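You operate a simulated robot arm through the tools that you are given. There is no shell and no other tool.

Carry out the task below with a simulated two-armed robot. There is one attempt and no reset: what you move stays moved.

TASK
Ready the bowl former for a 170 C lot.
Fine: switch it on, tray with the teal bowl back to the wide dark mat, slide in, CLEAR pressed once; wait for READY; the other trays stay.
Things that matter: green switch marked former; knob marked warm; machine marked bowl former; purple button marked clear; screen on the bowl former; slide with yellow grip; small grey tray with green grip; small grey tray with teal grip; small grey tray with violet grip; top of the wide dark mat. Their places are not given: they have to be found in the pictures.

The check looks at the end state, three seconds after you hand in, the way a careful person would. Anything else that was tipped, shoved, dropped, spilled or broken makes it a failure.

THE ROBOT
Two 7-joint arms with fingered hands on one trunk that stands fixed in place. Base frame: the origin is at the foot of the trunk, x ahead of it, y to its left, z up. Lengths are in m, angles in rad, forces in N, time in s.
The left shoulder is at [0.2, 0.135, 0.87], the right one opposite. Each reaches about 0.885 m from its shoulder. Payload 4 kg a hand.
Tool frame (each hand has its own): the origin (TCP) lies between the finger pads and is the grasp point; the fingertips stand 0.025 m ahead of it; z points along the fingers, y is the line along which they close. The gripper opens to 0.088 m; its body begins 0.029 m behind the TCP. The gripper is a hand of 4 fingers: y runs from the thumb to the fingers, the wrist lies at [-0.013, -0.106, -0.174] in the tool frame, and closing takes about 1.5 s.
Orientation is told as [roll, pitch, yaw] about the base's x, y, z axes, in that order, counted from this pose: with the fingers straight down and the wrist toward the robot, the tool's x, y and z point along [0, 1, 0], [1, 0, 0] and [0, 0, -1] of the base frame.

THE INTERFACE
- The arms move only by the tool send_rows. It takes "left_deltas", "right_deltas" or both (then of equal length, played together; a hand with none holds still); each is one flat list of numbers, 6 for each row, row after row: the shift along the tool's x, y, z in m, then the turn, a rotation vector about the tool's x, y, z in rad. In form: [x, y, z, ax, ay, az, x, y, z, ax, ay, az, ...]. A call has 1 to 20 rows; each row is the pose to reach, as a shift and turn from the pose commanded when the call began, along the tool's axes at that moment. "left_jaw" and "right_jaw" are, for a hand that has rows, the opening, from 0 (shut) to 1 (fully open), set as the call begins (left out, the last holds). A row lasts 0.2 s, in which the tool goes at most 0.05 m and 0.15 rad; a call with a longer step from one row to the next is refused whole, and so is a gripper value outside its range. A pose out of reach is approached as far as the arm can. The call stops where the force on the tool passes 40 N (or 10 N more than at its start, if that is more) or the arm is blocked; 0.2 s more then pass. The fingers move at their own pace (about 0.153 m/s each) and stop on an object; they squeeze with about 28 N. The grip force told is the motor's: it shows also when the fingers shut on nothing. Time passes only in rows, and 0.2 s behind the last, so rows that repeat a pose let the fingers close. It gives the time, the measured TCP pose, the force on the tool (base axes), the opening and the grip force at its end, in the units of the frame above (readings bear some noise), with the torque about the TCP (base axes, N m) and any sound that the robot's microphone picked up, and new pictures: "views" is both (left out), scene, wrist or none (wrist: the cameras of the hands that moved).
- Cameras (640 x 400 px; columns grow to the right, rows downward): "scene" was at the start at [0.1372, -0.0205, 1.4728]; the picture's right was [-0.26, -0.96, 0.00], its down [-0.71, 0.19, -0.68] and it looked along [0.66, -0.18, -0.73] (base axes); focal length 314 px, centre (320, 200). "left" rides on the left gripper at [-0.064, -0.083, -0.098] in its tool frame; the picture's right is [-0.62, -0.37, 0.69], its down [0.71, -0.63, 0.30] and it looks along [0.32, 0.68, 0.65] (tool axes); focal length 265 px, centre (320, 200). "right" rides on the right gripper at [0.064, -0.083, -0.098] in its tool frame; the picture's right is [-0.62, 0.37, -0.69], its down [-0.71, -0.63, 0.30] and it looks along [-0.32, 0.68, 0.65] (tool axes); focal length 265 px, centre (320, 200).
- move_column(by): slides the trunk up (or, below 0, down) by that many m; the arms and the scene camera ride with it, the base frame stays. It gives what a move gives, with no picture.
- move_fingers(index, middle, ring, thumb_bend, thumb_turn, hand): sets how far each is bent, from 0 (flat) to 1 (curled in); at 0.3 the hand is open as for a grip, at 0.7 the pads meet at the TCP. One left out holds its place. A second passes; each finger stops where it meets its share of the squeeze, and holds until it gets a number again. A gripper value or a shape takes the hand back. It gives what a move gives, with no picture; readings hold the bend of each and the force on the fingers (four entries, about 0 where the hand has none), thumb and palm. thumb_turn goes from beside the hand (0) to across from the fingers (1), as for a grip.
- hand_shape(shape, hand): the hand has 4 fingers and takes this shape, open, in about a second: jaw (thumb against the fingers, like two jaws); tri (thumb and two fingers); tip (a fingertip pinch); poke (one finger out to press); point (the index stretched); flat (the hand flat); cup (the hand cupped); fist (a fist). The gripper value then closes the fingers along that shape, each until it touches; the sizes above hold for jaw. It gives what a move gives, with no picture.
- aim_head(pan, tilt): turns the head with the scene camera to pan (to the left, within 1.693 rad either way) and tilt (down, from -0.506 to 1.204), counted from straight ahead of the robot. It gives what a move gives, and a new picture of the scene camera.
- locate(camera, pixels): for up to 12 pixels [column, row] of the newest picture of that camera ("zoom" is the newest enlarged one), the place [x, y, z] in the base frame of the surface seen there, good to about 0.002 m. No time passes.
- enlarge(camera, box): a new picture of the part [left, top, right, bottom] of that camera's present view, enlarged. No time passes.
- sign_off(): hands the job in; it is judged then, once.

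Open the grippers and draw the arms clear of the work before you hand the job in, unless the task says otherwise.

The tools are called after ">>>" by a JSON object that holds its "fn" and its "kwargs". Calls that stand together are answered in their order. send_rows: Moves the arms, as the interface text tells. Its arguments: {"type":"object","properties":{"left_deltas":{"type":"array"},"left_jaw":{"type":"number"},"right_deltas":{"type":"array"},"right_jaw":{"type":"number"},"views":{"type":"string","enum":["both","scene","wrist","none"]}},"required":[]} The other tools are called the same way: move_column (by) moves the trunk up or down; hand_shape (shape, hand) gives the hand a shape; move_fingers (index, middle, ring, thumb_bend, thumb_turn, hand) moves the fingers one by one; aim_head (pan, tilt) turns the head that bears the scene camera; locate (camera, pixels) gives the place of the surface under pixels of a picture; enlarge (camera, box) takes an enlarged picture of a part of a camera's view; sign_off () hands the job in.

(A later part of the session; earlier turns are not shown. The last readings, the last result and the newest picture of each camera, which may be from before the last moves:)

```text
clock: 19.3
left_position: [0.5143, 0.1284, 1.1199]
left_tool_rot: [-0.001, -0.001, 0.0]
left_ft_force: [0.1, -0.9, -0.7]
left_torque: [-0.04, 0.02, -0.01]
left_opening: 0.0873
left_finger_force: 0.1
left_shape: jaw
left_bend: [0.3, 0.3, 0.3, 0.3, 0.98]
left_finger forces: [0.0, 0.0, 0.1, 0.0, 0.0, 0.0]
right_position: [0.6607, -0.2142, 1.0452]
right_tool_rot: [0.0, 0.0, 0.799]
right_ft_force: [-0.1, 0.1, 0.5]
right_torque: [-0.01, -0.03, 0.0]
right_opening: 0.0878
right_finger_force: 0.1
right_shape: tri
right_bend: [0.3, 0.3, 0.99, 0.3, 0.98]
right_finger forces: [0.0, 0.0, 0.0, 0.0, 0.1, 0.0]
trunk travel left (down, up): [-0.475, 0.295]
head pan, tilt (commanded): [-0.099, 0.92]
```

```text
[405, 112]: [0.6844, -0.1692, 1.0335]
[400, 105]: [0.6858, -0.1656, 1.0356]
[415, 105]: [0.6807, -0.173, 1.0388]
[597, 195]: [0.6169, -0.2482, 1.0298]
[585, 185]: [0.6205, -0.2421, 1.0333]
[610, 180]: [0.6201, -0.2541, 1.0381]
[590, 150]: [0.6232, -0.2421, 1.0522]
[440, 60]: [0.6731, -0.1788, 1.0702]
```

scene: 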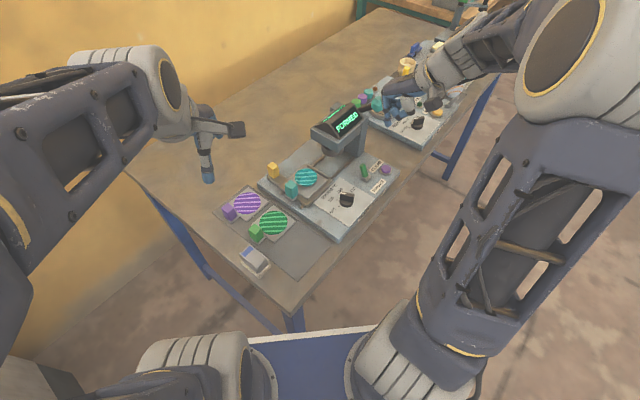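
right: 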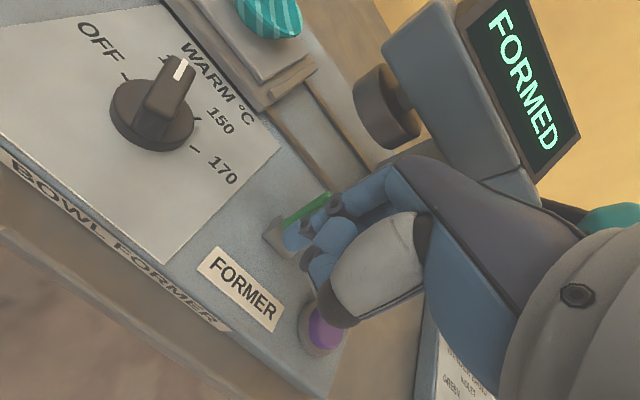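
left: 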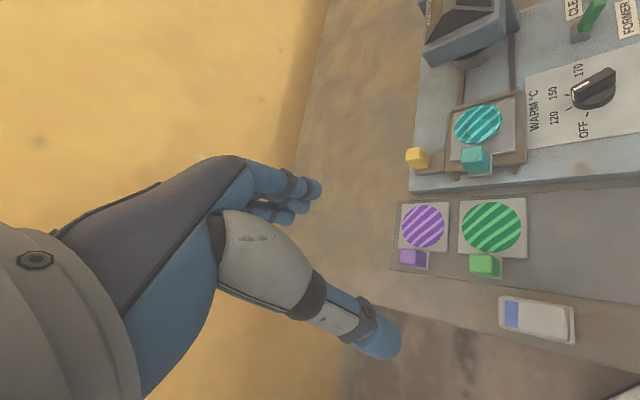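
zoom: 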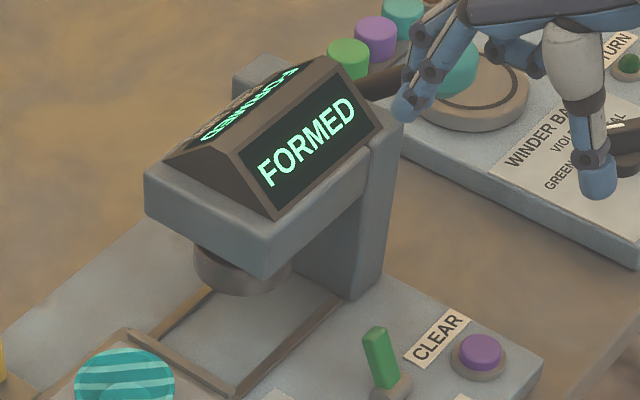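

Open tips sit about 2 cm below the TCP, like the closed ones. I carry the right hand back over the knob while turning to yaw about -0.31 (perpendicular to the bar), staying high.

>>> {"fn": "send_rows", "kwargs": {"right_deltas": [0.0, 0.0, -0.03, 0, 0, 0.0, 0.02, 0.006, -0.04, 0, 0, 0.14, 0.04, 0.011, -0.04, 0, 0, 0.28, 0.06, 0.017, -0.04, 0, 0, 0.42, 0.08, 0.022, -0.04, 0, 0, 0.56, 0.1017, 0.0276, -0.04, 0, 0, 0.7, 0.1017, 0.0276, -0.04, 0, 0, 0.84, 0.1017, 0.0276, -0.04, 0, 0, 0.98, 0.1017, 0.0276, -0.04, 0, 0, 1.11, 0.1017, 0.0276, -0.04, 0, 0, 1.11], "right_jaw": 0.5, "views": "both"}}

```text
clock: 21.5
left_position: [0.514, 0.1289, 1.1194]
left_tool_rot: [0.002, 0.001, 0.0]
left_ft_force: [0.3, 0.0, 0.2]
left_torque: [0.04, -0.03, -0.01]
left_opening: 0.0878
left_finger_force: 0.1
left_shape: jaw
left_bend: [0.3, 0.3, 0.3, 0.3, 0.98]
left_finger forces: [0.1, 0.1, 0.0, 0.0, 0.0, 0.0]
right_position: [0.6068, -0.1243, 1.086]
right_tool_rot: [0.0, 0.001, -0.312]
right_ft_force: [0.2, 0.2, -0.3]
right_torque: [0.0, 0.0, -0.02]
right_opening: 0.0446
right_finger_force: 0.1
right_shape: tri
right_bend: [0.74, 0.44, 0.99, 0.69, 1.0]
right_finger forces: [0.0, 0.0, 0.1, 0.0, 0.0, 0.0]
trunk travel left (down, up): [-0.475, 0.295]
head pan, tilt (commanded): [-0.099, 0.92]
```

scene: 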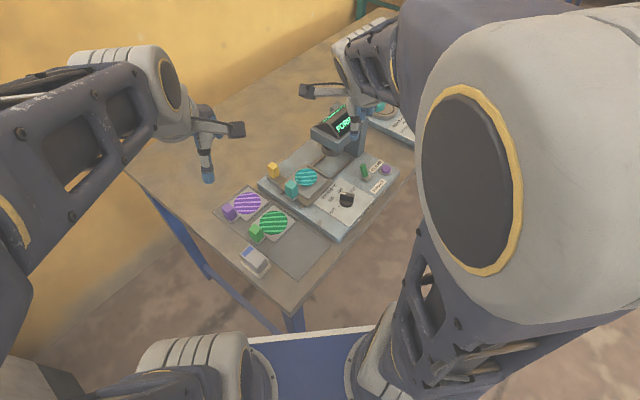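
right: 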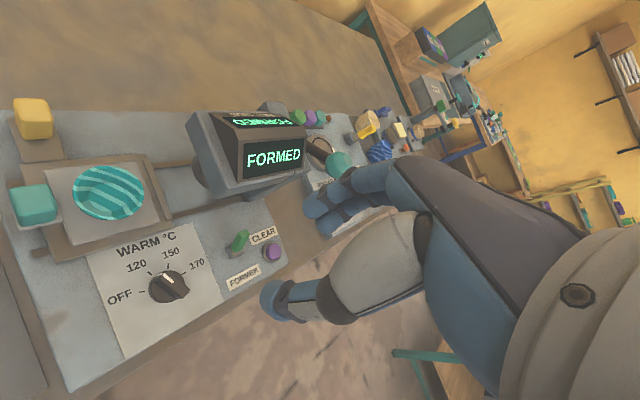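

The tri shape closes unevenly (index 0.74, middle 0.44), so I change the right hand to the plain jaw shape and check how it closes partway.

>>> {"fn": "hand_shape", "kwargs": {"hand": "right", "shape": "jaw"}}

>>> {"fn": "send_rows", "kwargs": {"right_deltas": [0, 0, 0, 0, 0, 0, 0, 0, 0, 0, 0, 0, 0, 0, 0, 0, 0, 0], "right_jaw": 0.5, "views": "both"}}

```text
clock: 22.4
left_position: [0.5153, 0.1287, 1.1199]
left_tool_rot: [-0.001, -0.001, 0.0]
left_ft_force: [0.1, 0.2, -0.3]
left_torque: [0.0, 0.02, -0.02]
left_opening: 0.0878
left_finger_force: 0.0
left_shape: jaw
left_bend: [0.3, 0.3, 0.3, 0.3, 0.98]
left_finger forces: [0.1, 0.0, 0.1, 0.1, 0.0, 0.1]
right_position: [0.6068, -0.1248, 1.0856]
right_tool_rot: [0.0, -0.001, -0.311]
right_ft_force: [-0.3, 0.3, -0.5]
right_torque: [-0.03, -0.03, -0.02]
right_opening: 0.0879
right_finger_force: 0.0
right_shape: jaw
right_bend: [0.3, 0.3, 0.3, 0.3, 0.98]
right_finger forces: [0.0, 0.1, 0.0, 0.0, 0.0, 0.0]
trunk travel left (down, up): [-0.475, 0.295]
head pan, tilt (commanded): [-0.099, 0.92]
```

```text
clock: 23.2
left_position: [0.515, 0.1307, 1.1198]
left_tool_rot: [0.0, -0.001, 0.0]
left_ft_force: [-0.1, -0.4, -0.4]
left_torque: [0.05, -0.01, 0.0]
left_opening: 0.0878
left_finger_force: 0.0
left_shape: jaw
left_bend: [0.3, 0.3, 0.3, 0.3, 0.98]
left_finger forces: [0.1, 0.0, 0.0, 0.0, 0.1, 0.0]
right_position: [0.606, -0.1244, 1.0863]
right_tool_rot: [0.001, 0.001, -0.311]
right_ft_force: [1.1, 0.0, 1.0]
right_torque: [0.0, 0.01, 0.0]
right_opening: 0.0445
right_finger_force: 0.2
right_shape: jaw
right_bend: [0.74, 0.44, 0.41, 0.69, 1.0]
right_finger forces: [0.0, 0.0, 0.0, 0.1, 0.0, 0.0]
trunk travel left (down, up): [-0.475, 0.295]
head pan, tilt (commanded): [-0.099, 0.92]
```

scene: 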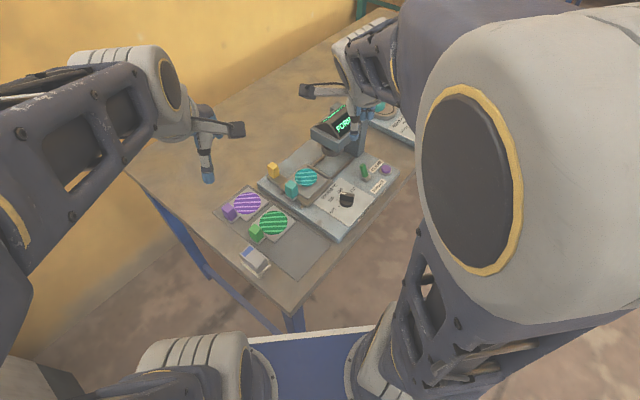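
right: 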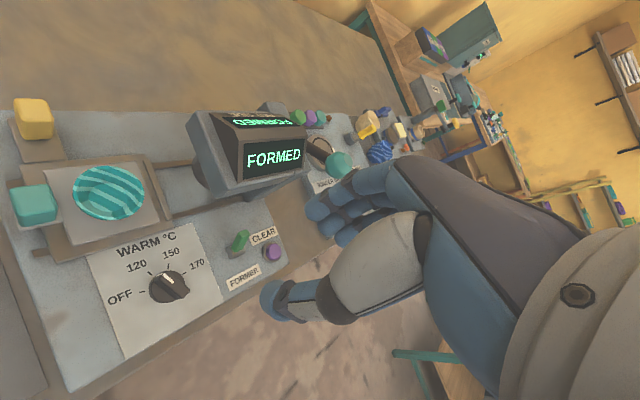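

I enlarge both views of the right hand to see the real finger arrangement.

>>> {"fn": "enlarge", "kwargs": {"camera": "right", "box": [240, 140, 460, 340]}}

>>> {"fn": "enlarge", "kwargs": {"camera": "scene", "box": [290, 50, 410, 150]}}

>>> {"fn": "enlarge", "kwargs": {"camera": "left", "box": [380, 0, 640, 200]}}

```text
2.00 times, centred on (350, 240) of right
```

zoom: 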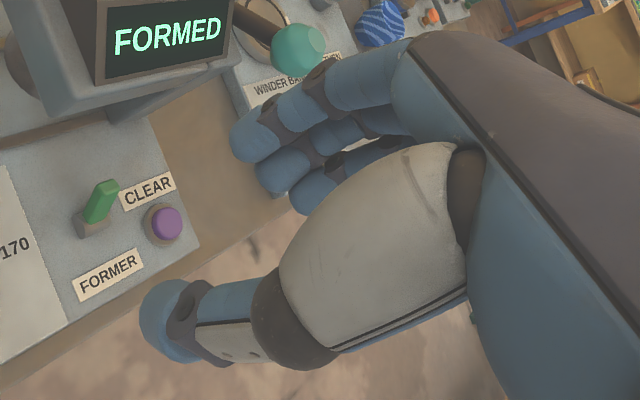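

```text
4.00 times, centred on (350, 100) of scene
```

zoom: 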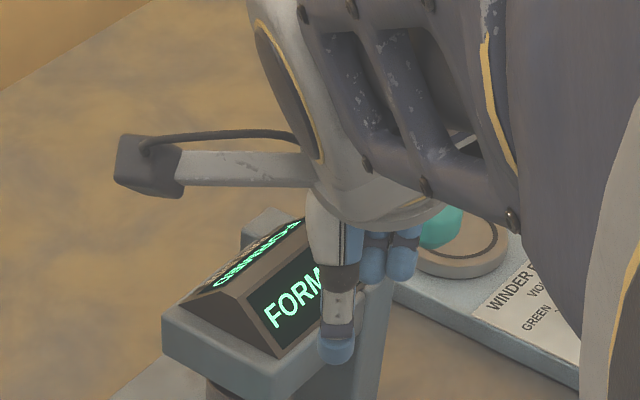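

```text
2.00 times, centred on (510, 100) of left
```

zoom: 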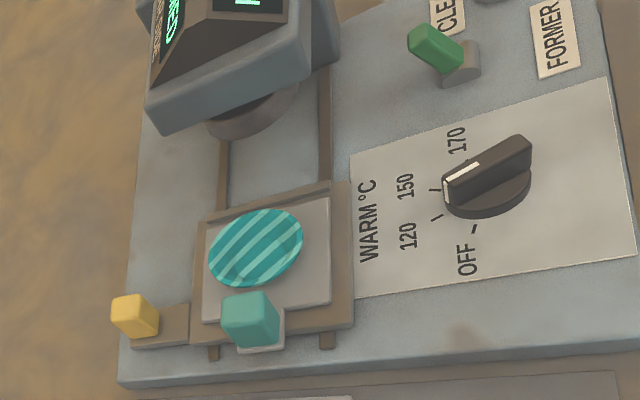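

The jaw shape is fine. I will do tray, slide and knob with the left hand, so I park the right hand back to its own side, up and clear.

>>> {"fn": "send_rows", "kwargs": {"right_deltas": [-0.04, -0.0145, -0.012, 0, 0, -0.05, -0.081, -0.029, -0.022, 0, 0, -0.1, -0.122, -0.0435, -0.033, 0, 0, -0.15, -0.163, -0.058, -0.044, 0, 0, -0.2, -0.204, -0.072, -0.054, 0, 0, -0.25, -0.244, -0.087, -0.064, 0, 0, -0.31, -0.244, -0.087, -0.064, 0, 0, -0.31], "right_jaw": 1.0, "views": "scene"}}

>>> {"fn": "enlarge", "kwargs": {"camera": "scene", "box": [200, 140, 340, 290]}}

```text
clock: 24.8
left_position: [0.5157, 0.1299, 1.1198]
left_tool_rot: [0.001, -0.002, 0.001]
left_ft_force: [-0.4, -0.2, 0.6]
left_torque: [0.0, -0.02, -0.04]
left_opening: 0.0876
left_finger_force: 0.0
left_shape: jaw
left_bend: [0.3, 0.3, 0.3, 0.3, 0.98]
left_finger forces: [0.0, 0.0, 0.0, 0.0, 0.0, 0.0]
right_position: [0.4462, -0.3287, 1.1514]
right_tool_rot: [-0.001, 0.0, -0.001]
right_ft_force: [0.3, 0.4, 0.6]
right_torque: [0.02, 0.05, -0.02]
right_opening: 0.0879
right_finger_force: 0.1
right_shape: jaw
right_bend: [0.3, 0.3, 0.3, 0.3, 0.98]
right_finger forces: [0.0, 0.0, 0.0, 0.0, 0.0, 0.1]
trunk travel left (down, up): [-0.475, 0.295]
head pan, tilt (commanded): [-0.099, 0.92]
```

scene: 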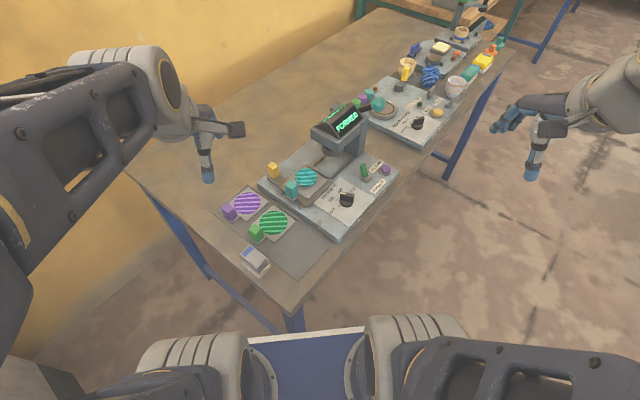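

```text
2.67 times, centred on (270, 215) of scene
```

zoom: 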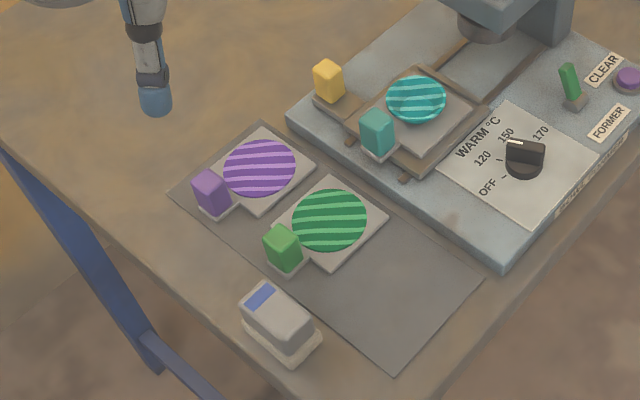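

The mat's free part is around zoom (400,290). I locate the mat corners, the trays' edges, and the teal tray and its grip.

>>> {"fn": "locate", "kwargs": {"camera": "zoom", "pixels": [[393, 358], [478, 280], [260, 124], [172, 192], [386, 218], [333, 268], [328, 180], [283, 232], [275, 275], [298, 278], [319, 328], [262, 296]]}}

>>> {"fn": "locate", "kwargs": {"camera": "zoom", "pixels": [[377, 112], [366, 113], [390, 118], [395, 142], [377, 145], [415, 155], [472, 105], [420, 72], [415, 98], [445, 100], [388, 100], [416, 120]]}}

```text
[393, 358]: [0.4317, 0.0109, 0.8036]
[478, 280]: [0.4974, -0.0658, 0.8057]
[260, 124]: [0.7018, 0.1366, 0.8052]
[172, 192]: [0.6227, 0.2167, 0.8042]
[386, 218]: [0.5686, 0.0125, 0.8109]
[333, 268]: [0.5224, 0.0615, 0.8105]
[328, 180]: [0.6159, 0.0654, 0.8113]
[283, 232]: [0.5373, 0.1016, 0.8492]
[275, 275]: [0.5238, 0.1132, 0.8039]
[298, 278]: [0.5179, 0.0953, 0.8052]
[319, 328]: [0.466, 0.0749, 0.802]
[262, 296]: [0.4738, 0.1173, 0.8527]
```

```text
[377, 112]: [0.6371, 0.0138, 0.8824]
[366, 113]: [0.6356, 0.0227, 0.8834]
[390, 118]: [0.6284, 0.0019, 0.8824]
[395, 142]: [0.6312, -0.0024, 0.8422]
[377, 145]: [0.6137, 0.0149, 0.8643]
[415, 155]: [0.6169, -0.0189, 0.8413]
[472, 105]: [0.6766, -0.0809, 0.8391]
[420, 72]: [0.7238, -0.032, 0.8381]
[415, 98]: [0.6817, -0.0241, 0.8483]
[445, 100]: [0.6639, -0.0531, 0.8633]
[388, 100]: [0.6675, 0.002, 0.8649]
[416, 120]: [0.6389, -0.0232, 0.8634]
```

I measure the teal grip, and the white box next to the mat which limits finger room when placing.

>>> {"fn": "enlarge", "kwargs": {"camera": "scene", "box": [230, 225, 310, 285]}}

>>> {"fn": "locate", "kwargs": {"camera": "left", "pixels": [[500, 300], [575, 307], [570, 342], [498, 330], [464, 151], [489, 151], [487, 172], [465, 170], [476, 148], [455, 105], [510, 120], [478, 105]]}}

```text
6.67 times, centred on (270, 255) of scene
```

zoom: 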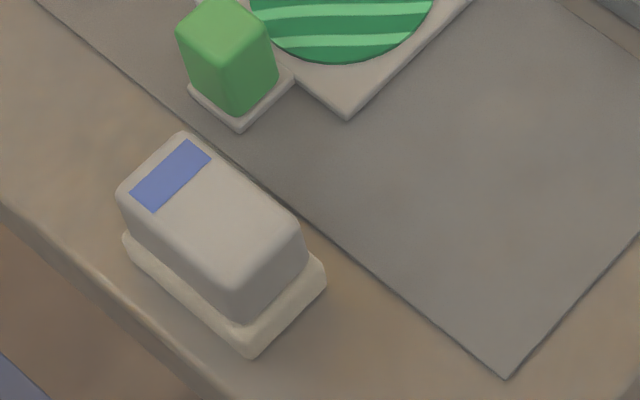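

```text
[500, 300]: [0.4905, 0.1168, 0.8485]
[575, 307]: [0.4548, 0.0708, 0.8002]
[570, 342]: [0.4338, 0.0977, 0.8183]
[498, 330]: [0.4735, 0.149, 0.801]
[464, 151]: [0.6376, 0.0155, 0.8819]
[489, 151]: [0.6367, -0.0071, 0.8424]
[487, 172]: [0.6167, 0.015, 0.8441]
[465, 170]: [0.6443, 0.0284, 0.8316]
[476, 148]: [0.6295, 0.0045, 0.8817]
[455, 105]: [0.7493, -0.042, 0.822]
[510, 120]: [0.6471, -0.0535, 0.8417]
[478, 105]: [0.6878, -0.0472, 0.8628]
```

>>> {"fn": "locate", "kwargs": {"camera": "zoom", "pixels": [[322, 275], [247, 350], [126, 243], [183, 137], [122, 190], [296, 228], [235, 310], [503, 374], [236, 122], [235, 30], [272, 22], [185, 38]]}}

>>> {"fn": "enlarge", "kwargs": {"camera": "scene", "box": [260, 155, 340, 215]}}

```text
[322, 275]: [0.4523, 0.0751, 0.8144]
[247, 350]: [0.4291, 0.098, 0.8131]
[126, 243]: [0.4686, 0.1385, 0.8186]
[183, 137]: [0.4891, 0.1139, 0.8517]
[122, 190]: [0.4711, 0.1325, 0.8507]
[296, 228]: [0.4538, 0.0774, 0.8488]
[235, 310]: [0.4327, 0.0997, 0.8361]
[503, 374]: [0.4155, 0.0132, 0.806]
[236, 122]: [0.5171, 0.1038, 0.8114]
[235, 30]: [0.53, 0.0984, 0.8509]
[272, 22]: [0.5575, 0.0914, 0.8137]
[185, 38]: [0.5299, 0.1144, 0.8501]
```

```text
6.67 times, centred on (300, 185) of scene
```

zoom: 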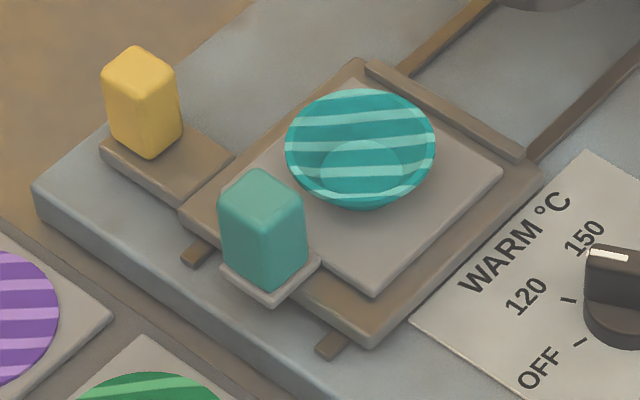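

I locate the teal block's top corners and tab in this enlarged picture.

>>> {"fn": "locate", "kwargs": {"camera": "zoom", "pixels": [[262, 173], [223, 195], [300, 202], [262, 225], [262, 198], [270, 300], [225, 265], [315, 262], [372, 292], [500, 172], [360, 82], [360, 148]]}}

>>> {"fn": "locate", "kwargs": {"camera": "zoom", "pixels": [[137, 50], [105, 72], [172, 78], [140, 98], [138, 72], [160, 200], [230, 160], [105, 150], [370, 345], [540, 180], [185, 215], [365, 65]]}}

```text
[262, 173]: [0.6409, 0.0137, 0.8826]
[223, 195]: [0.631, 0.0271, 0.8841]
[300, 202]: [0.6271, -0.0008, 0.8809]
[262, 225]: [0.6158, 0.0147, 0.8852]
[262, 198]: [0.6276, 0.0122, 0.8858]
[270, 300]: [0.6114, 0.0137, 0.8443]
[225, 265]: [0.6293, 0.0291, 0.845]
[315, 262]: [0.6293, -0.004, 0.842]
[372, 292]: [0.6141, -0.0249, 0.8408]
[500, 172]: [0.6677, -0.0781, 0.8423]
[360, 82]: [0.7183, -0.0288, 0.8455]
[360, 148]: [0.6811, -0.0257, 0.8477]
```

```text
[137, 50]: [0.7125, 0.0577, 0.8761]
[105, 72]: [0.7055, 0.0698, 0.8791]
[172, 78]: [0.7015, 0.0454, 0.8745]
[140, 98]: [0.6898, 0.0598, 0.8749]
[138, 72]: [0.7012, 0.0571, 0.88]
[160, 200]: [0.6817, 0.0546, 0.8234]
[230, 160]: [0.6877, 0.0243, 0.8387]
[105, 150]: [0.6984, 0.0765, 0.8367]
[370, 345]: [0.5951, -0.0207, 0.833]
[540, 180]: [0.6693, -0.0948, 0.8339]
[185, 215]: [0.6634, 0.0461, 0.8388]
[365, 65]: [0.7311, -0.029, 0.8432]
```

Teal block top is centred at (0.629,0.014,0.884), about 19 mm wide, with the tray centre 55 mm to its right. The free mat slot puts the block at about (0.465,0.036). I give the left hand the tri shape and bring it above the teal block with yaw +0.785 so it closes along the front-back axis, away from the bowl.

>>> {"fn": "hand_shape", "kwargs": {"hand": "left", "shape": "tri"}}

>>> {"fn": "send_rows", "kwargs": {"left_deltas": [-0.019, 0.019, 0.02, 0, 0, -0.131, -0.038, 0.038, 0.04, 0, 0, -0.262, -0.057, 0.057, 0.06, 0, 0, -0.393, -0.076, 0.076, 0.08, 0, 0, -0.524, -0.095, 0.095, 0.1, 0, 0, -0.655, -0.1155, 0.1135, 0.12, 0, 0, -0.785, -0.1155, 0.1135, 0.12, 0, 0, -0.785], "left_jaw": 0.65, "views": "both"}}

```text
clock: 25.7
left_position: [0.5154, 0.1286, 1.1201]
left_tool_rot: [0.001, 0.0, -0.001]
left_ft_force: [0.2, 0.0, 0.3]
left_torque: [0.0, 0.0, 0.0]
left_opening: 0.0879
left_finger_force: 0.1
left_shape: tri
left_bend: [0.3, 0.3, 0.99, 0.3, 0.98]
left_finger forces: [0.0, 0.0, 0.0, 0.0, 0.1, 0.1]
right_position: [0.4473, -0.3283, 1.1512]
right_tool_rot: [-0.001, -0.001, -0.001]
right_ft_force: [-0.4, 0.1, -0.5]
right_torque: [0.0, 0.0, -0.01]
right_opening: 0.0879
right_finger_force: 0.3
right_shape: jaw
right_bend: [0.3, 0.3, 0.3, 0.3, 0.98]
right_finger forces: [0.0, 0.0, 0.0, 0.1, 0.0, 0.0]
trunk travel left (down, up): [-0.475, 0.295]
head pan, tilt (commanded): [-0.099, 0.92]
```

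```text
clock: 27.3
left_position: [0.6283, 0.014, 0.9987]
left_tool_rot: [-0.001, -0.002, 0.785]
left_ft_force: [-0.1, 1.0, 0.3]
left_torque: [-0.01, -0.02, -0.01]
left_opening: 0.0578
left_finger_force: 0.2
left_shape: tri
left_bend: [0.73, 0.39, 0.99, 0.61, 1.0]
left_finger forces: [0.0, 0.1, 0.0, 0.0, 0.0, 0.1]
right_position: [0.4473, -0.3271, 1.1525]
right_tool_rot: [0.001, -0.001, 0.002]
right_ft_force: [-0.2, -0.5, 0.4]
right_torque: [0.04, 0.02, 0.01]
right_opening: 0.0879
right_finger_force: 0.0
right_shape: jaw
right_bend: [0.3, 0.3, 0.3, 0.3, 0.98]
right_finger forces: [0.1, 0.1, 0.0, 0.1, 0.1, 0.1]
trunk travel left (down, up): [-0.475, 0.295]
head pan, tilt (commanded): [-0.099, 0.92]
```

scene: 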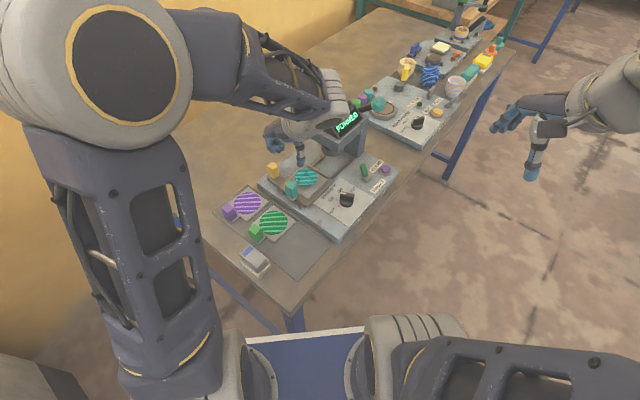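
left: 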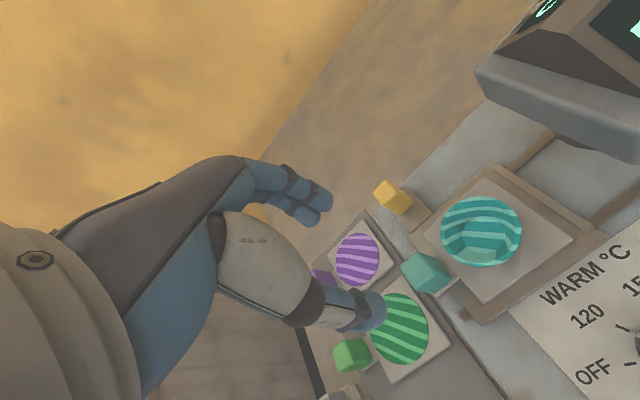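

The hand is above the block. I enlarge the left wrist view to verify the block's centre against the TCP.

>>> {"fn": "enlarge", "kwargs": {"camera": "left", "box": [340, 180, 540, 320]}}

```text
2.86 times, centred on (440, 250) of left
```

zoom: 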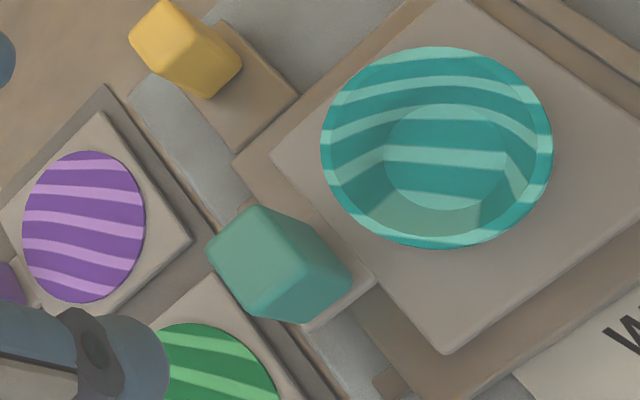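

>>> {"fn": "locate", "kwargs": {"camera": "zoom", "pixels": [[212, 250], [260, 211], [305, 260], [260, 308], [258, 258], [345, 275], [300, 318], [450, 350], [275, 155], [160, 10], [135, 42], [205, 92]]}}

```text
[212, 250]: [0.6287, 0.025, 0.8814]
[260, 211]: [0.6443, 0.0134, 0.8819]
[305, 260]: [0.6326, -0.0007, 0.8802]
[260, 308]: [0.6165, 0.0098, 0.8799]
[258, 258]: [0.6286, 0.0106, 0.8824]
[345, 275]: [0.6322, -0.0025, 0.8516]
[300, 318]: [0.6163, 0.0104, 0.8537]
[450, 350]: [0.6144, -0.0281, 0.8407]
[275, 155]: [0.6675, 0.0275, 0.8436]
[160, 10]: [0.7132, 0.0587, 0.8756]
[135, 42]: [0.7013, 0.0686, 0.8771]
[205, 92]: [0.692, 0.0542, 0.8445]
```

Block centre averages (0.630,0.0125). I descend 0.10 m with a 2 mm correction and take a look before the last bit.

>>> {"fn": "send_rows", "kwargs": {"left_deltas": [-0.001, 0, 0.035, 0, 0, 0, -0.0018, 0, 0.07, 0, 0, 0, -0.0018, 0, 0.1, 0, 0, 0, -0.0018, 0, 0.1, 0, 0, 0], "views": "both"}}

>>> {"fn": "enlarge", "kwargs": {"camera": "scene", "box": [250, 140, 346, 200]}}

```text
clock: 28.3
left_position: [0.6307, 0.0126, 0.9]
left_tool_rot: [0.0, 0.0, 0.785]
left_ft_force: [1.2, -0.1, 0.4]
left_torque: [0.0, 0.0, 0.0]
left_opening: 0.0575
left_finger_force: 0.0
left_shape: tri
left_bend: [0.73, 0.39, 0.99, 0.61, 1.0]
left_finger forces: [0.0, 0.0, 0.0, 0.0, 0.0, 0.1]
right_position: [0.446, -0.3292, 1.1504]
right_tool_rot: [-0.001, 0.0, -0.001]
right_ft_force: [0.1, -0.6, -0.7]
right_torque: [0.02, -0.05, 0.01]
right_opening: 0.0878
right_finger_force: 0.1
right_shape: jaw
right_bend: [0.3, 0.3, 0.3, 0.3, 0.98]
right_finger forces: [0.0, 0.1, 0.1, 0.1, 0.0, 0.0]
trunk travel left (down, up): [-0.475, 0.295]
head pan, tilt (commanded): [-0.099, 0.92]
```

scene: 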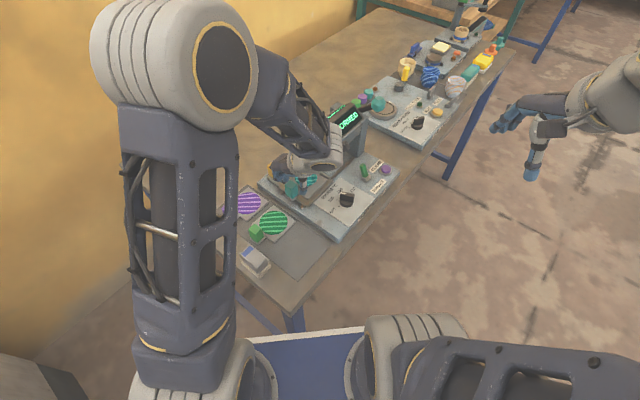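
left: 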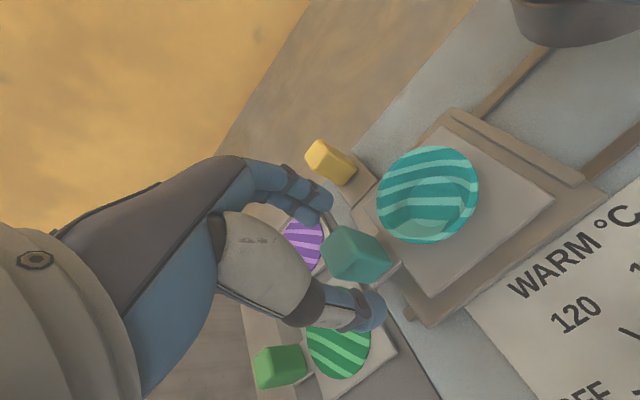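

```text
6.67 times, centred on (298, 170) of scene
```

zoom: 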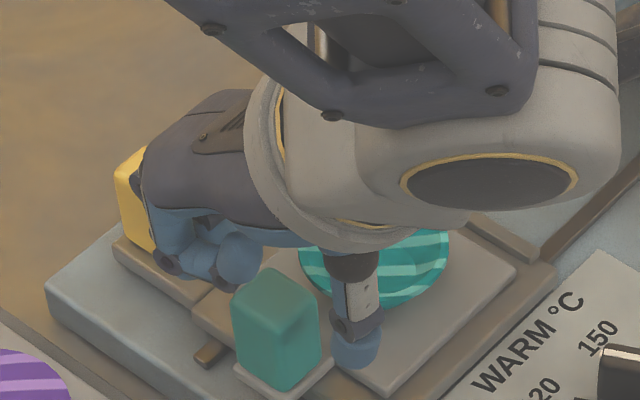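

The fingers straddle the block with room on both sides. I descend the last 27 mm.

>>> {"fn": "send_rows", "kwargs": {"left_deltas": [0, 0, 0.014, 0, 0, 0, 0, 0, 0.027, 0, 0, 0, 0, 0, 0.027, 0, 0, 0], "views": "wrist"}}

>>> {"fn": "enlarge", "kwargs": {"camera": "left", "box": [240, 120, 480, 340]}}

```text
clock: 29.1
left_position: [0.6305, 0.0134, 0.8719]
left_tool_rot: [0.0, 0.0, 0.787]
left_ft_force: [-0.6, -0.4, 0.2]
left_torque: [0.02, 0.01, 0.02]
left_opening: 0.0575
left_finger_force: 0.0
left_shape: tri
left_bend: [0.73, 0.39, 0.99, 0.61, 1.0]
left_finger forces: [0.0, 0.1, 0.0, 0.0, 0.1, 0.0]
right_position: [0.4462, -0.3285, 1.1509]
right_tool_rot: [0.001, 0.0, 0.001]
right_ft_force: [-0.5, -0.1, 0.9]
right_torque: [0.01, 0.0, 0.03]
right_opening: 0.0877
right_finger_force: 0.0
right_shape: jaw
right_bend: [0.3, 0.3, 0.3, 0.3, 0.98]
right_finger forces: [0.0, 0.0, 0.0, 0.0, 0.0, 0.0]
trunk travel left (down, up): [-0.475, 0.295]
head pan, tilt (commanded): [-0.099, 0.92]
```

left: 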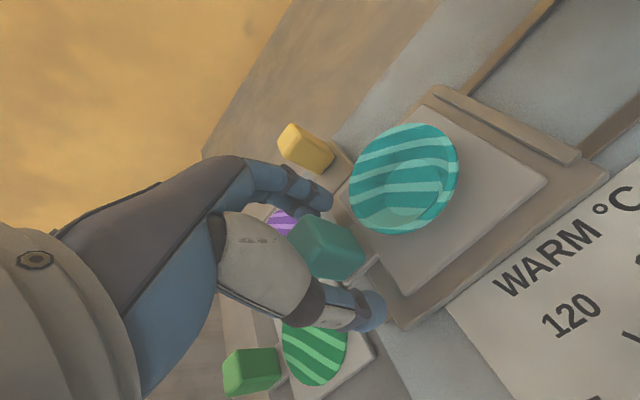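

```text
1.82 times, centred on (360, 230) of left
```

zoom: 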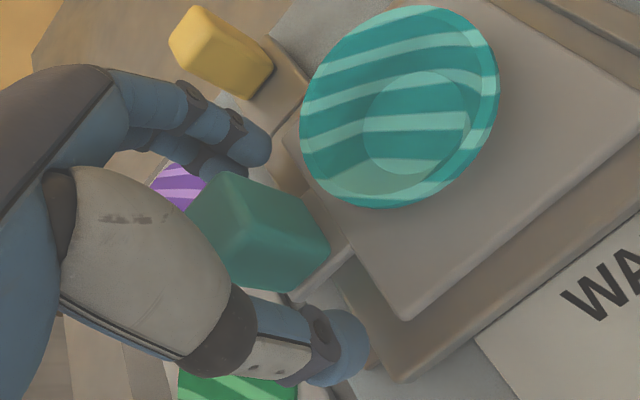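

The block lies between the fingertips and thumb, the bowl untouched. I close the left hand on it, holding still for 1.6 s.

>>> {"fn": "send_rows", "kwargs": {"left_deltas": [0, 0, 0, 0, 0, 0, 0, 0, 0, 0, 0, 0, 0, 0, 0, 0, 0, 0, 0, 0, 0, 0, 0, 0, 0, 0, 0, 0, 0, 0, 0, 0, 0, 0, 0, 0, 0, 0, 0, 0, 0, 0, 0, 0, 0, 0, 0, 0], "left_jaw": 0.0, "views": "wrist"}}

```text
clock: 30.9
left_position: [0.6312, 0.0116, 0.8715]
left_tool_rot: [0.0, 0.001, 0.785]
left_ft_force: [0.0, -0.4, 0.1]
left_torque: [0.03, 0.04, 0.02]
left_opening: 0.0207
left_finger_force: 27.8
left_shape: tri
left_bend: [0.74, 0.58, 1.0, 0.74, 1.0]
left_finger forces: [12.3, 12.7, 0.0, 0.0, 25.2, 0.1]
right_position: [0.4471, -0.3288, 1.1512]
right_tool_rot: [0.001, -0.002, -0.001]
right_ft_force: [-0.3, 0.3, -0.2]
right_torque: [0.01, -0.01, 0.01]
right_opening: 0.088
right_finger_force: 0.1
right_shape: jaw
right_bend: [0.3, 0.3, 0.3, 0.3, 0.98]
right_finger forces: [0.0, 0.0, 0.0, 0.0, 0.1, 0.0]
trunk travel left (down, up): [-0.475, 0.295]
head pan, tilt (commanded): [-0.099, 0.92]
```

left: 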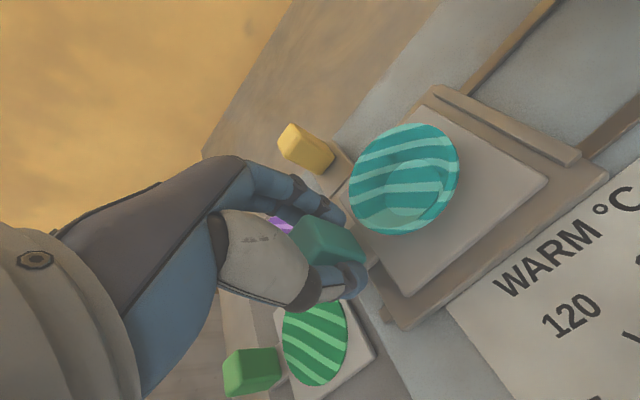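

Firm grip (thumb 25 N, index and middle 12 N each, width 21 mm). I lift slowly by 5 cm and look at the tray's level.

>>> {"fn": "send_rows", "kwargs": {"left_deltas": [0, 0, -0.005, 0, 0, 0, 0, 0, -0.012, 0, 0, 0, 0, 0, -0.02, 0, 0, 0, 0, 0, -0.028, 0, 0, 0, 0, 0, -0.036, 0, 0, 0, 0, 0, -0.044, 0, 0, 0, 0, 0, -0.05, 0, 0, 0, 0, 0, -0.05, 0, 0, 0], "views": "both"}}

>>> {"fn": "enlarge", "kwargs": {"camera": "scene", "box": [250, 130, 346, 190]}}

```text
clock: 32.7
left_position: [0.6301, 0.012, 0.9227]
left_tool_rot: [-0.001, 0.001, 0.786]
left_ft_force: [-0.3, 0.4, -0.8]
left_torque: [0.01, 0.04, 0.02]
left_opening: 0.0201
left_finger_force: 27.9
left_shape: tri
left_bend: [0.74, 0.58, 1.0, 0.74, 1.0]
left_finger forces: [12.3, 12.9, 0.0, 0.1, 25.2, 0.0]
right_position: [0.4484, -0.3278, 1.152]
right_tool_rot: [-0.002, -0.001, 0.001]
right_ft_force: [-0.6, -0.2, 0.4]
right_torque: [0.01, -0.01, 0.0]
right_opening: 0.0878
right_finger_force: 0.1
right_shape: jaw
right_bend: [0.3, 0.3, 0.3, 0.3, 0.98]
right_finger forces: [0.1, 0.0, 0.0, 0.0, 0.0, 0.1]
trunk travel left (down, up): [-0.475, 0.295]
head pan, tilt (commanded): [-0.099, 0.92]
```

scene: 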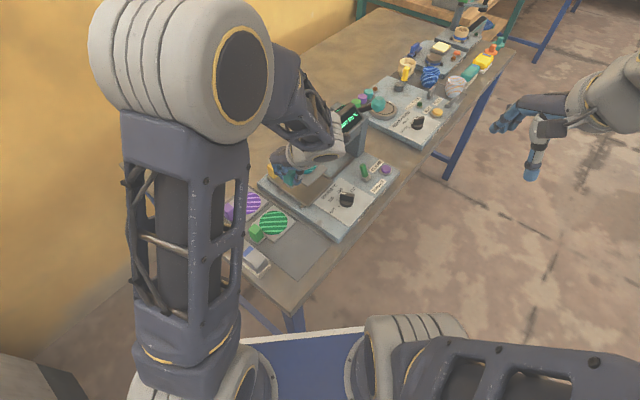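
left: 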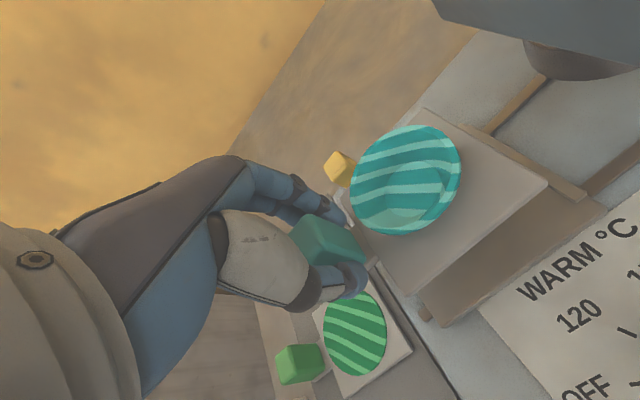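

```text
6.67 times, centred on (298, 160) of scene
```

zoom: 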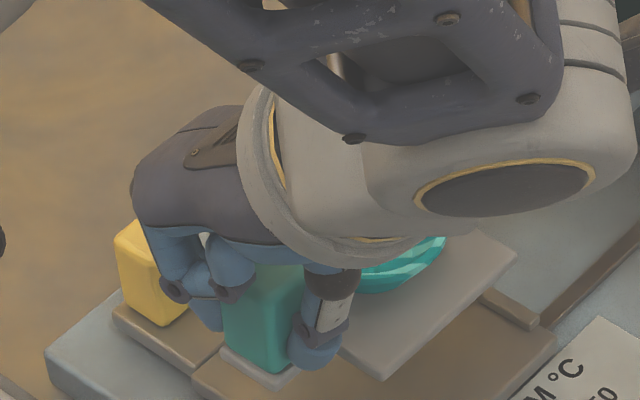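

The tray came up level and the bowl has not shifted. I carry it slowly left-front over the free end of the mat (0.133 m along tool x, -0.0985 m along tool y), keeping the height.

>>> {"fn": "send_rows", "kwargs": {"left_deltas": [0.004, -0.003, 0, 0, 0, 0, 0.011, -0.008, 0, 0, 0, 0, 0.02, -0.015, 0, 0, 0, 0, 0.03, -0.022, 0, 0, 0, 0, 0.04, -0.03, 0, 0, 0, 0, 0.05, -0.037, 0, 0, 0, 0, 0.06, -0.0445, 0, 0, 0, 0, 0.07, -0.052, 0, 0, 0, 0, 0.08, -0.0594, 0, 0, 0, 0, 0.09, -0.0668, 0, 0, 0, 0, 0.1, -0.0742, 0, 0, 0, 0, 0.11, -0.0817, 0, 0, 0, 0, 0.119, -0.0883, 0, 0, 0, 0, 0.126, -0.0935, 0, 0, 0, 0, 0.131, -0.0972, 0, 0, 0, 0, 0.1327, -0.0985, 0, 0, 0, 0, 0.1327, -0.0985, 0, 0, 0, 0], "views": "both"}}

>>> {"fn": "enlarge", "kwargs": {"camera": "scene", "box": [220, 180, 348, 280]}}

```text
clock: 36.3
left_position: [0.4742, 0.0307, 0.9243]
left_tool_rot: [0.001, 0.001, 0.785]
left_ft_force: [0.0, 0.3, -0.8]
left_torque: [0.02, 0.0, 0.0]
left_opening: 0.0204
left_finger_force: 28.1
left_shape: tri
left_bend: [0.74, 0.58, 1.0, 0.74, 1.0]
left_finger forces: [12.4, 12.9, 0.0, 0.1, 25.2, 0.1]
left hand out of reach, approached as far as the arm can: row 14, 15, 16, 17
right_position: [0.4462, -0.3271, 1.1507]
right_tool_rot: [-0.001, 0.0, 0.0]
right_ft_force: [-0.1, 0.7, -0.6]
right_torque: [0.0, 0.0, -0.03]
right_opening: 0.0882
right_finger_force: 0.0
right_shape: jaw
right_bend: [0.3, 0.3, 0.3, 0.3, 0.98]
right_finger forces: [0.0, 0.0, 0.0, 0.1, 0.0, 0.0]
trunk travel left (down, up): [-0.475, 0.295]
head pan, tilt (commanded): [-0.099, 0.92]
```

scene: 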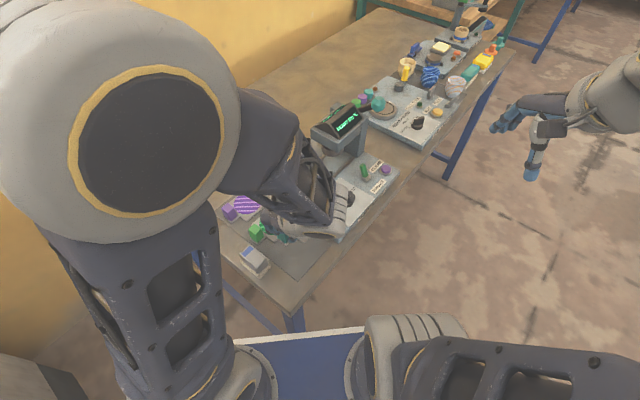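
left: 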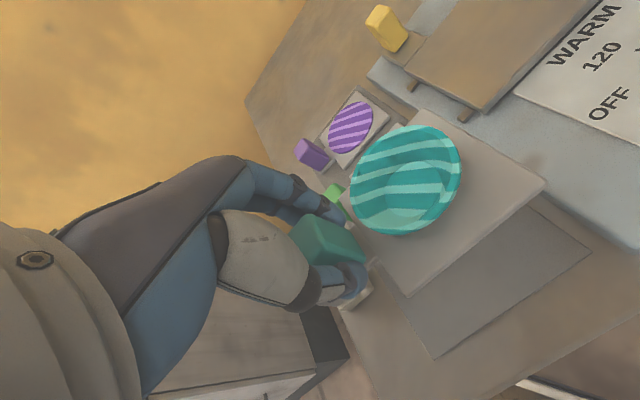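

```text
4.00 times, centred on (284, 230) of scene
```

zoom: 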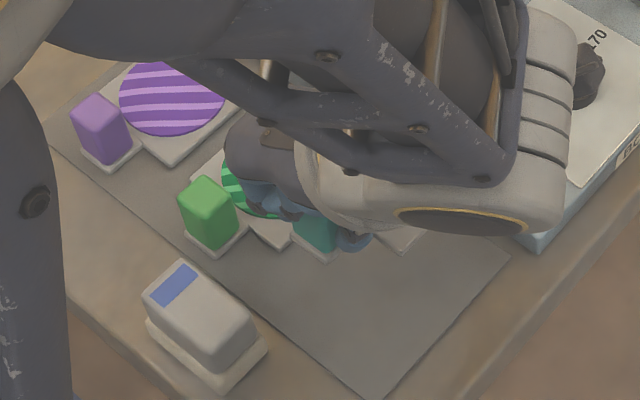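

The arm ran out of reach 9 mm short of the target because it is folded tightly; the tray is still level. Raising the hand relative to the shoulder should give it room, so I raise it 5 cm first and see whether it reaches the target, then I can lower the trunk.

>>> {"fn": "send_rows", "kwargs": {"left_deltas": [0, 0, -0.008, 0, 0, 0, 0, 0, -0.018, 0, 0, 0, 0, 0, -0.028, 0, 0, 0, 0, 0, -0.038, 0, 0, 0, 0, 0, -0.046, 0, 0, 0, 0, 0, -0.05, 0, 0, 0, 0, 0, -0.05, 0, 0, 0], "views": "wrist"}}

```text
clock: 37.9
left_position: [0.4758, 0.0306, 0.9765]
left_tool_rot: [0.001, 0.0, 0.785]
left_ft_force: [0.1, -0.2, 0.3]
left_torque: [0.04, 0.0, 0.05]
left_opening: 0.0203
left_finger_force: 28.1
left_shape: tri
left_bend: [0.74, 0.58, 1.0, 0.74, 1.0]
left_finger forces: [12.4, 12.8, 0.0, 0.0, 25.1, 0.2]
right_position: [0.447, -0.3273, 1.1515]
right_tool_rot: [0.0, 0.0, 0.0]
right_ft_force: [-0.3, 0.1, -0.2]
right_torque: [0.02, -0.03, 0.03]
right_opening: 0.0881
right_finger_force: 0.0
right_shape: jaw
right_bend: [0.3, 0.3, 0.3, 0.3, 0.98]
right_finger forces: [0.0, 0.1, 0.1, 0.0, 0.0, 0.0]
trunk travel left (down, up): [-0.475, 0.295]
head pan, tilt (commanded): [-0.099, 0.92]
```

left: 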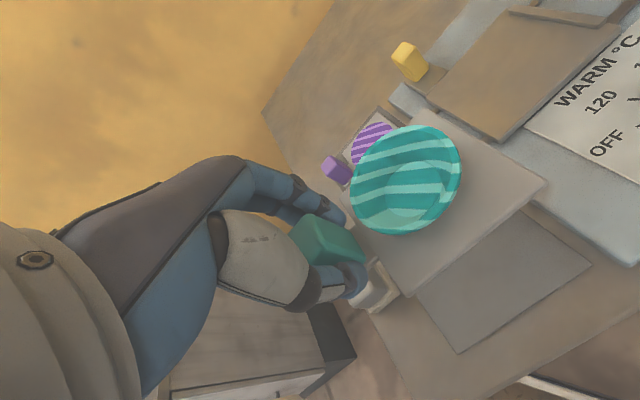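

The hand is now at z 0.976 and within reach again. I try the remaining 10 mm sideways at this height.

>>> {"fn": "send_rows", "kwargs": {"left_deltas": [0.003, -0.0005, 0, 0, 0, 0, 0.007, -0.001, 0, 0, 0, 0, 0.01, -0.0014, 0, 0, 0, 0, 0.01, -0.0014, 0, 0, 0, 0], "views": "none"}}

```text
clock: 38.9
left_position: [0.4668, 0.0349, 0.9766]
left_tool_rot: [0.001, 0.0, 0.786]
left_ft_force: [-0.2, -0.2, -0.6]
left_torque: [-0.01, 0.0, 0.02]
left_opening: 0.0207
left_finger_force: 27.8
left_shape: tri
left_bend: [0.74, 0.58, 1.0, 0.74, 1.0]
left_finger forces: [12.5, 12.7, 0.0, 0.0, 25.2, 0.0]
right_position: [0.4472, -0.3285, 1.1523]
right_tool_rot: [-0.002, 0.0, -0.001]
right_ft_force: [-0.2, 0.1, 0.7]
right_torque: [0.01, 0.03, 0.0]
right_opening: 0.088
right_finger_force: 0.0
right_shape: jaw
right_bend: [0.3, 0.3, 0.3, 0.3, 0.98]
right_finger forces: [0.1, 0.1, 0.0, 0.0, 0.1, 0.1]
trunk travel left (down, up): [-0.475, 0.295]
head pan, tilt (commanded): [-0.099, 0.92]
```

It reaches the target at this height, so I lower the whole trunk by 9 cm, which brings the tray to about 5 cm over the mat with the arm pose unchanged.

>>> {"fn": "move_column", "kwargs": {"by": -0.09}}

>>> {"fn": "enlarge", "kwargs": {"camera": "left", "box": [240, 60, 640, 400]}}

>>> {"fn": "enlarge", "kwargs": {"camera": "scene", "box": [180, 140, 400, 300]}}

```text
clock: 40.2
left_position: [0.4674, 0.0363, 0.8858]
left_tool_rot: [0.0, -0.001, 0.786]
left_ft_force: [0.4, 0.1, -1.4]
left_torque: [0.01, 0.03, -0.02]
left_opening: 0.0206
left_finger_force: 27.7
left_shape: tri
left_bend: [0.74, 0.58, 1.0, 0.74, 1.0]
left_finger forces: [12.4, 12.8, 0.1, 0.0, 25.1, 0.0]
right_position: [0.4469, -0.329, 1.0604]
right_tool_rot: [-0.001, -0.001, -0.001]
right_ft_force: [-0.2, 0.0, -0.2]
right_torque: [0.0, 0.01, -0.01]
right_opening: 0.0881
right_finger_force: 0.1
right_shape: jaw
right_bend: [0.3, 0.3, 0.3, 0.3, 0.98]
right_finger forces: [0.1, 0.0, 0.0, 0.1, 0.1, 0.0]
trunk travel left (down, up): [-0.385, 0.385]
head pan, tilt (commanded): [-0.099, 0.92]
```

```text
1.18 times, centred on (440, 230) of left
```

zoom: 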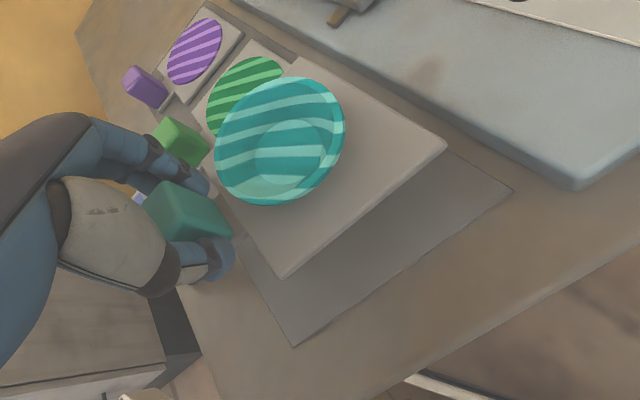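

```text
2.50 times, centred on (290, 220) of scene
```

zoom: 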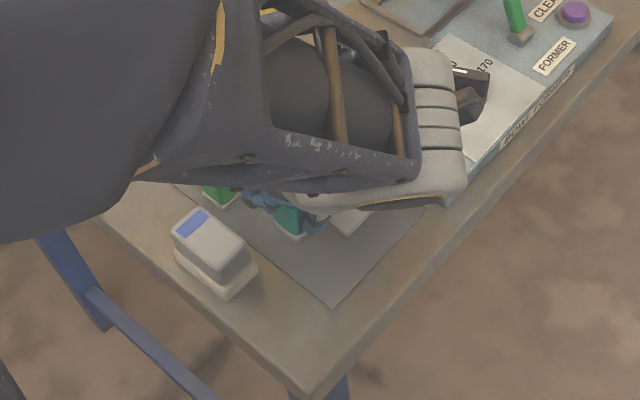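

I locate the tray's corners and the mat's front corners in the left wrist view to see where the tray would land.

>>> {"fn": "locate", "kwargs": {"camera": "left", "pixels": [[544, 182], [409, 293], [422, 111], [602, 222], [419, 352], [500, 300], [450, 215], [330, 250]]}}

```text
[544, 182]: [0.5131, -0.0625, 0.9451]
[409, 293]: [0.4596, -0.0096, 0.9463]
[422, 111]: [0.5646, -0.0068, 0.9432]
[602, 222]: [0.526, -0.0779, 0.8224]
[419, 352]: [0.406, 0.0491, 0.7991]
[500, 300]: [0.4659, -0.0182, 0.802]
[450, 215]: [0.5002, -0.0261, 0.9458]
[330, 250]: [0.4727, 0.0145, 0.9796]
```

Those readings belong to the older picture (taken before the trunk moved), but give the tray's offset from the TCP: centre (0.037,-0.039), top 31 mm below. I shift 1.5 mm left to centre it and take a fresh wrist picture.

>>> {"fn": "send_rows", "kwargs": {"left_deltas": [0.0015, 0, 0, 0, 0, 0, 0.0015, 0, 0, 0, 0, 0], "views": "wrist"}}

>>> {"fn": "locate", "kwargs": {"camera": "left", "pixels": [[544, 182], [409, 293], [422, 111], [602, 222], [419, 352], [500, 285], [450, 330], [585, 235]]}}

```text
clock: 40.8
left_position: [0.4666, 0.0356, 0.8861]
left_tool_rot: [0.0, 0.0, 0.785]
left_ft_force: [-1.1, 0.2, 0.0]
left_torque: [0.02, 0.07, 0.0]
left_opening: 0.0205
left_finger_force: 28.4
left_shape: tri
left_bend: [0.74, 0.58, 1.0, 0.74, 1.0]
left_finger forces: [12.4, 12.8, 0.0, 0.0, 25.3, 0.0]
right_position: [0.4475, -0.328, 1.0614]
right_tool_rot: [0.0, 0.0, 0.001]
right_ft_force: [-0.7, 0.5, -0.9]
right_torque: [0.01, 0.0, 0.03]
right_opening: 0.0879
right_finger_force: 0.1
right_shape: jaw
right_bend: [0.3, 0.3, 0.3, 0.3, 0.98]
right_finger forces: [0.1, 0.1, 0.1, 0.0, 0.0, 0.0]
trunk travel left (down, up): [-0.385, 0.385]
head pan, tilt (commanded): [-0.099, 0.92]
```

left: 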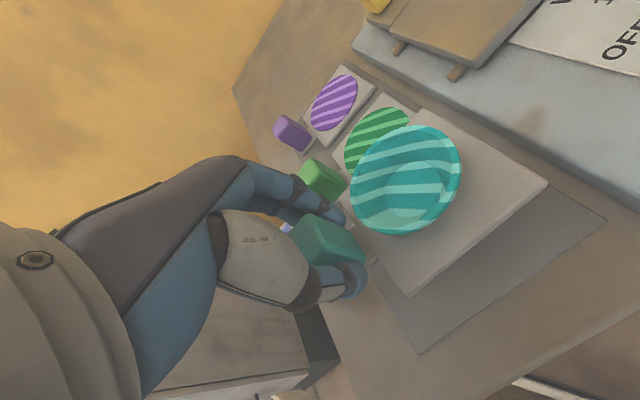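

```text
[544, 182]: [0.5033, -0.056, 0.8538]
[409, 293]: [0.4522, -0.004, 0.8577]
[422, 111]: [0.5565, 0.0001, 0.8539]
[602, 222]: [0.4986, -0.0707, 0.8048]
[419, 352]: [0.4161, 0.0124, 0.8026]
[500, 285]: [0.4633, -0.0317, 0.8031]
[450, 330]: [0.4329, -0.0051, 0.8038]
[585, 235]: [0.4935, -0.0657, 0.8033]
```

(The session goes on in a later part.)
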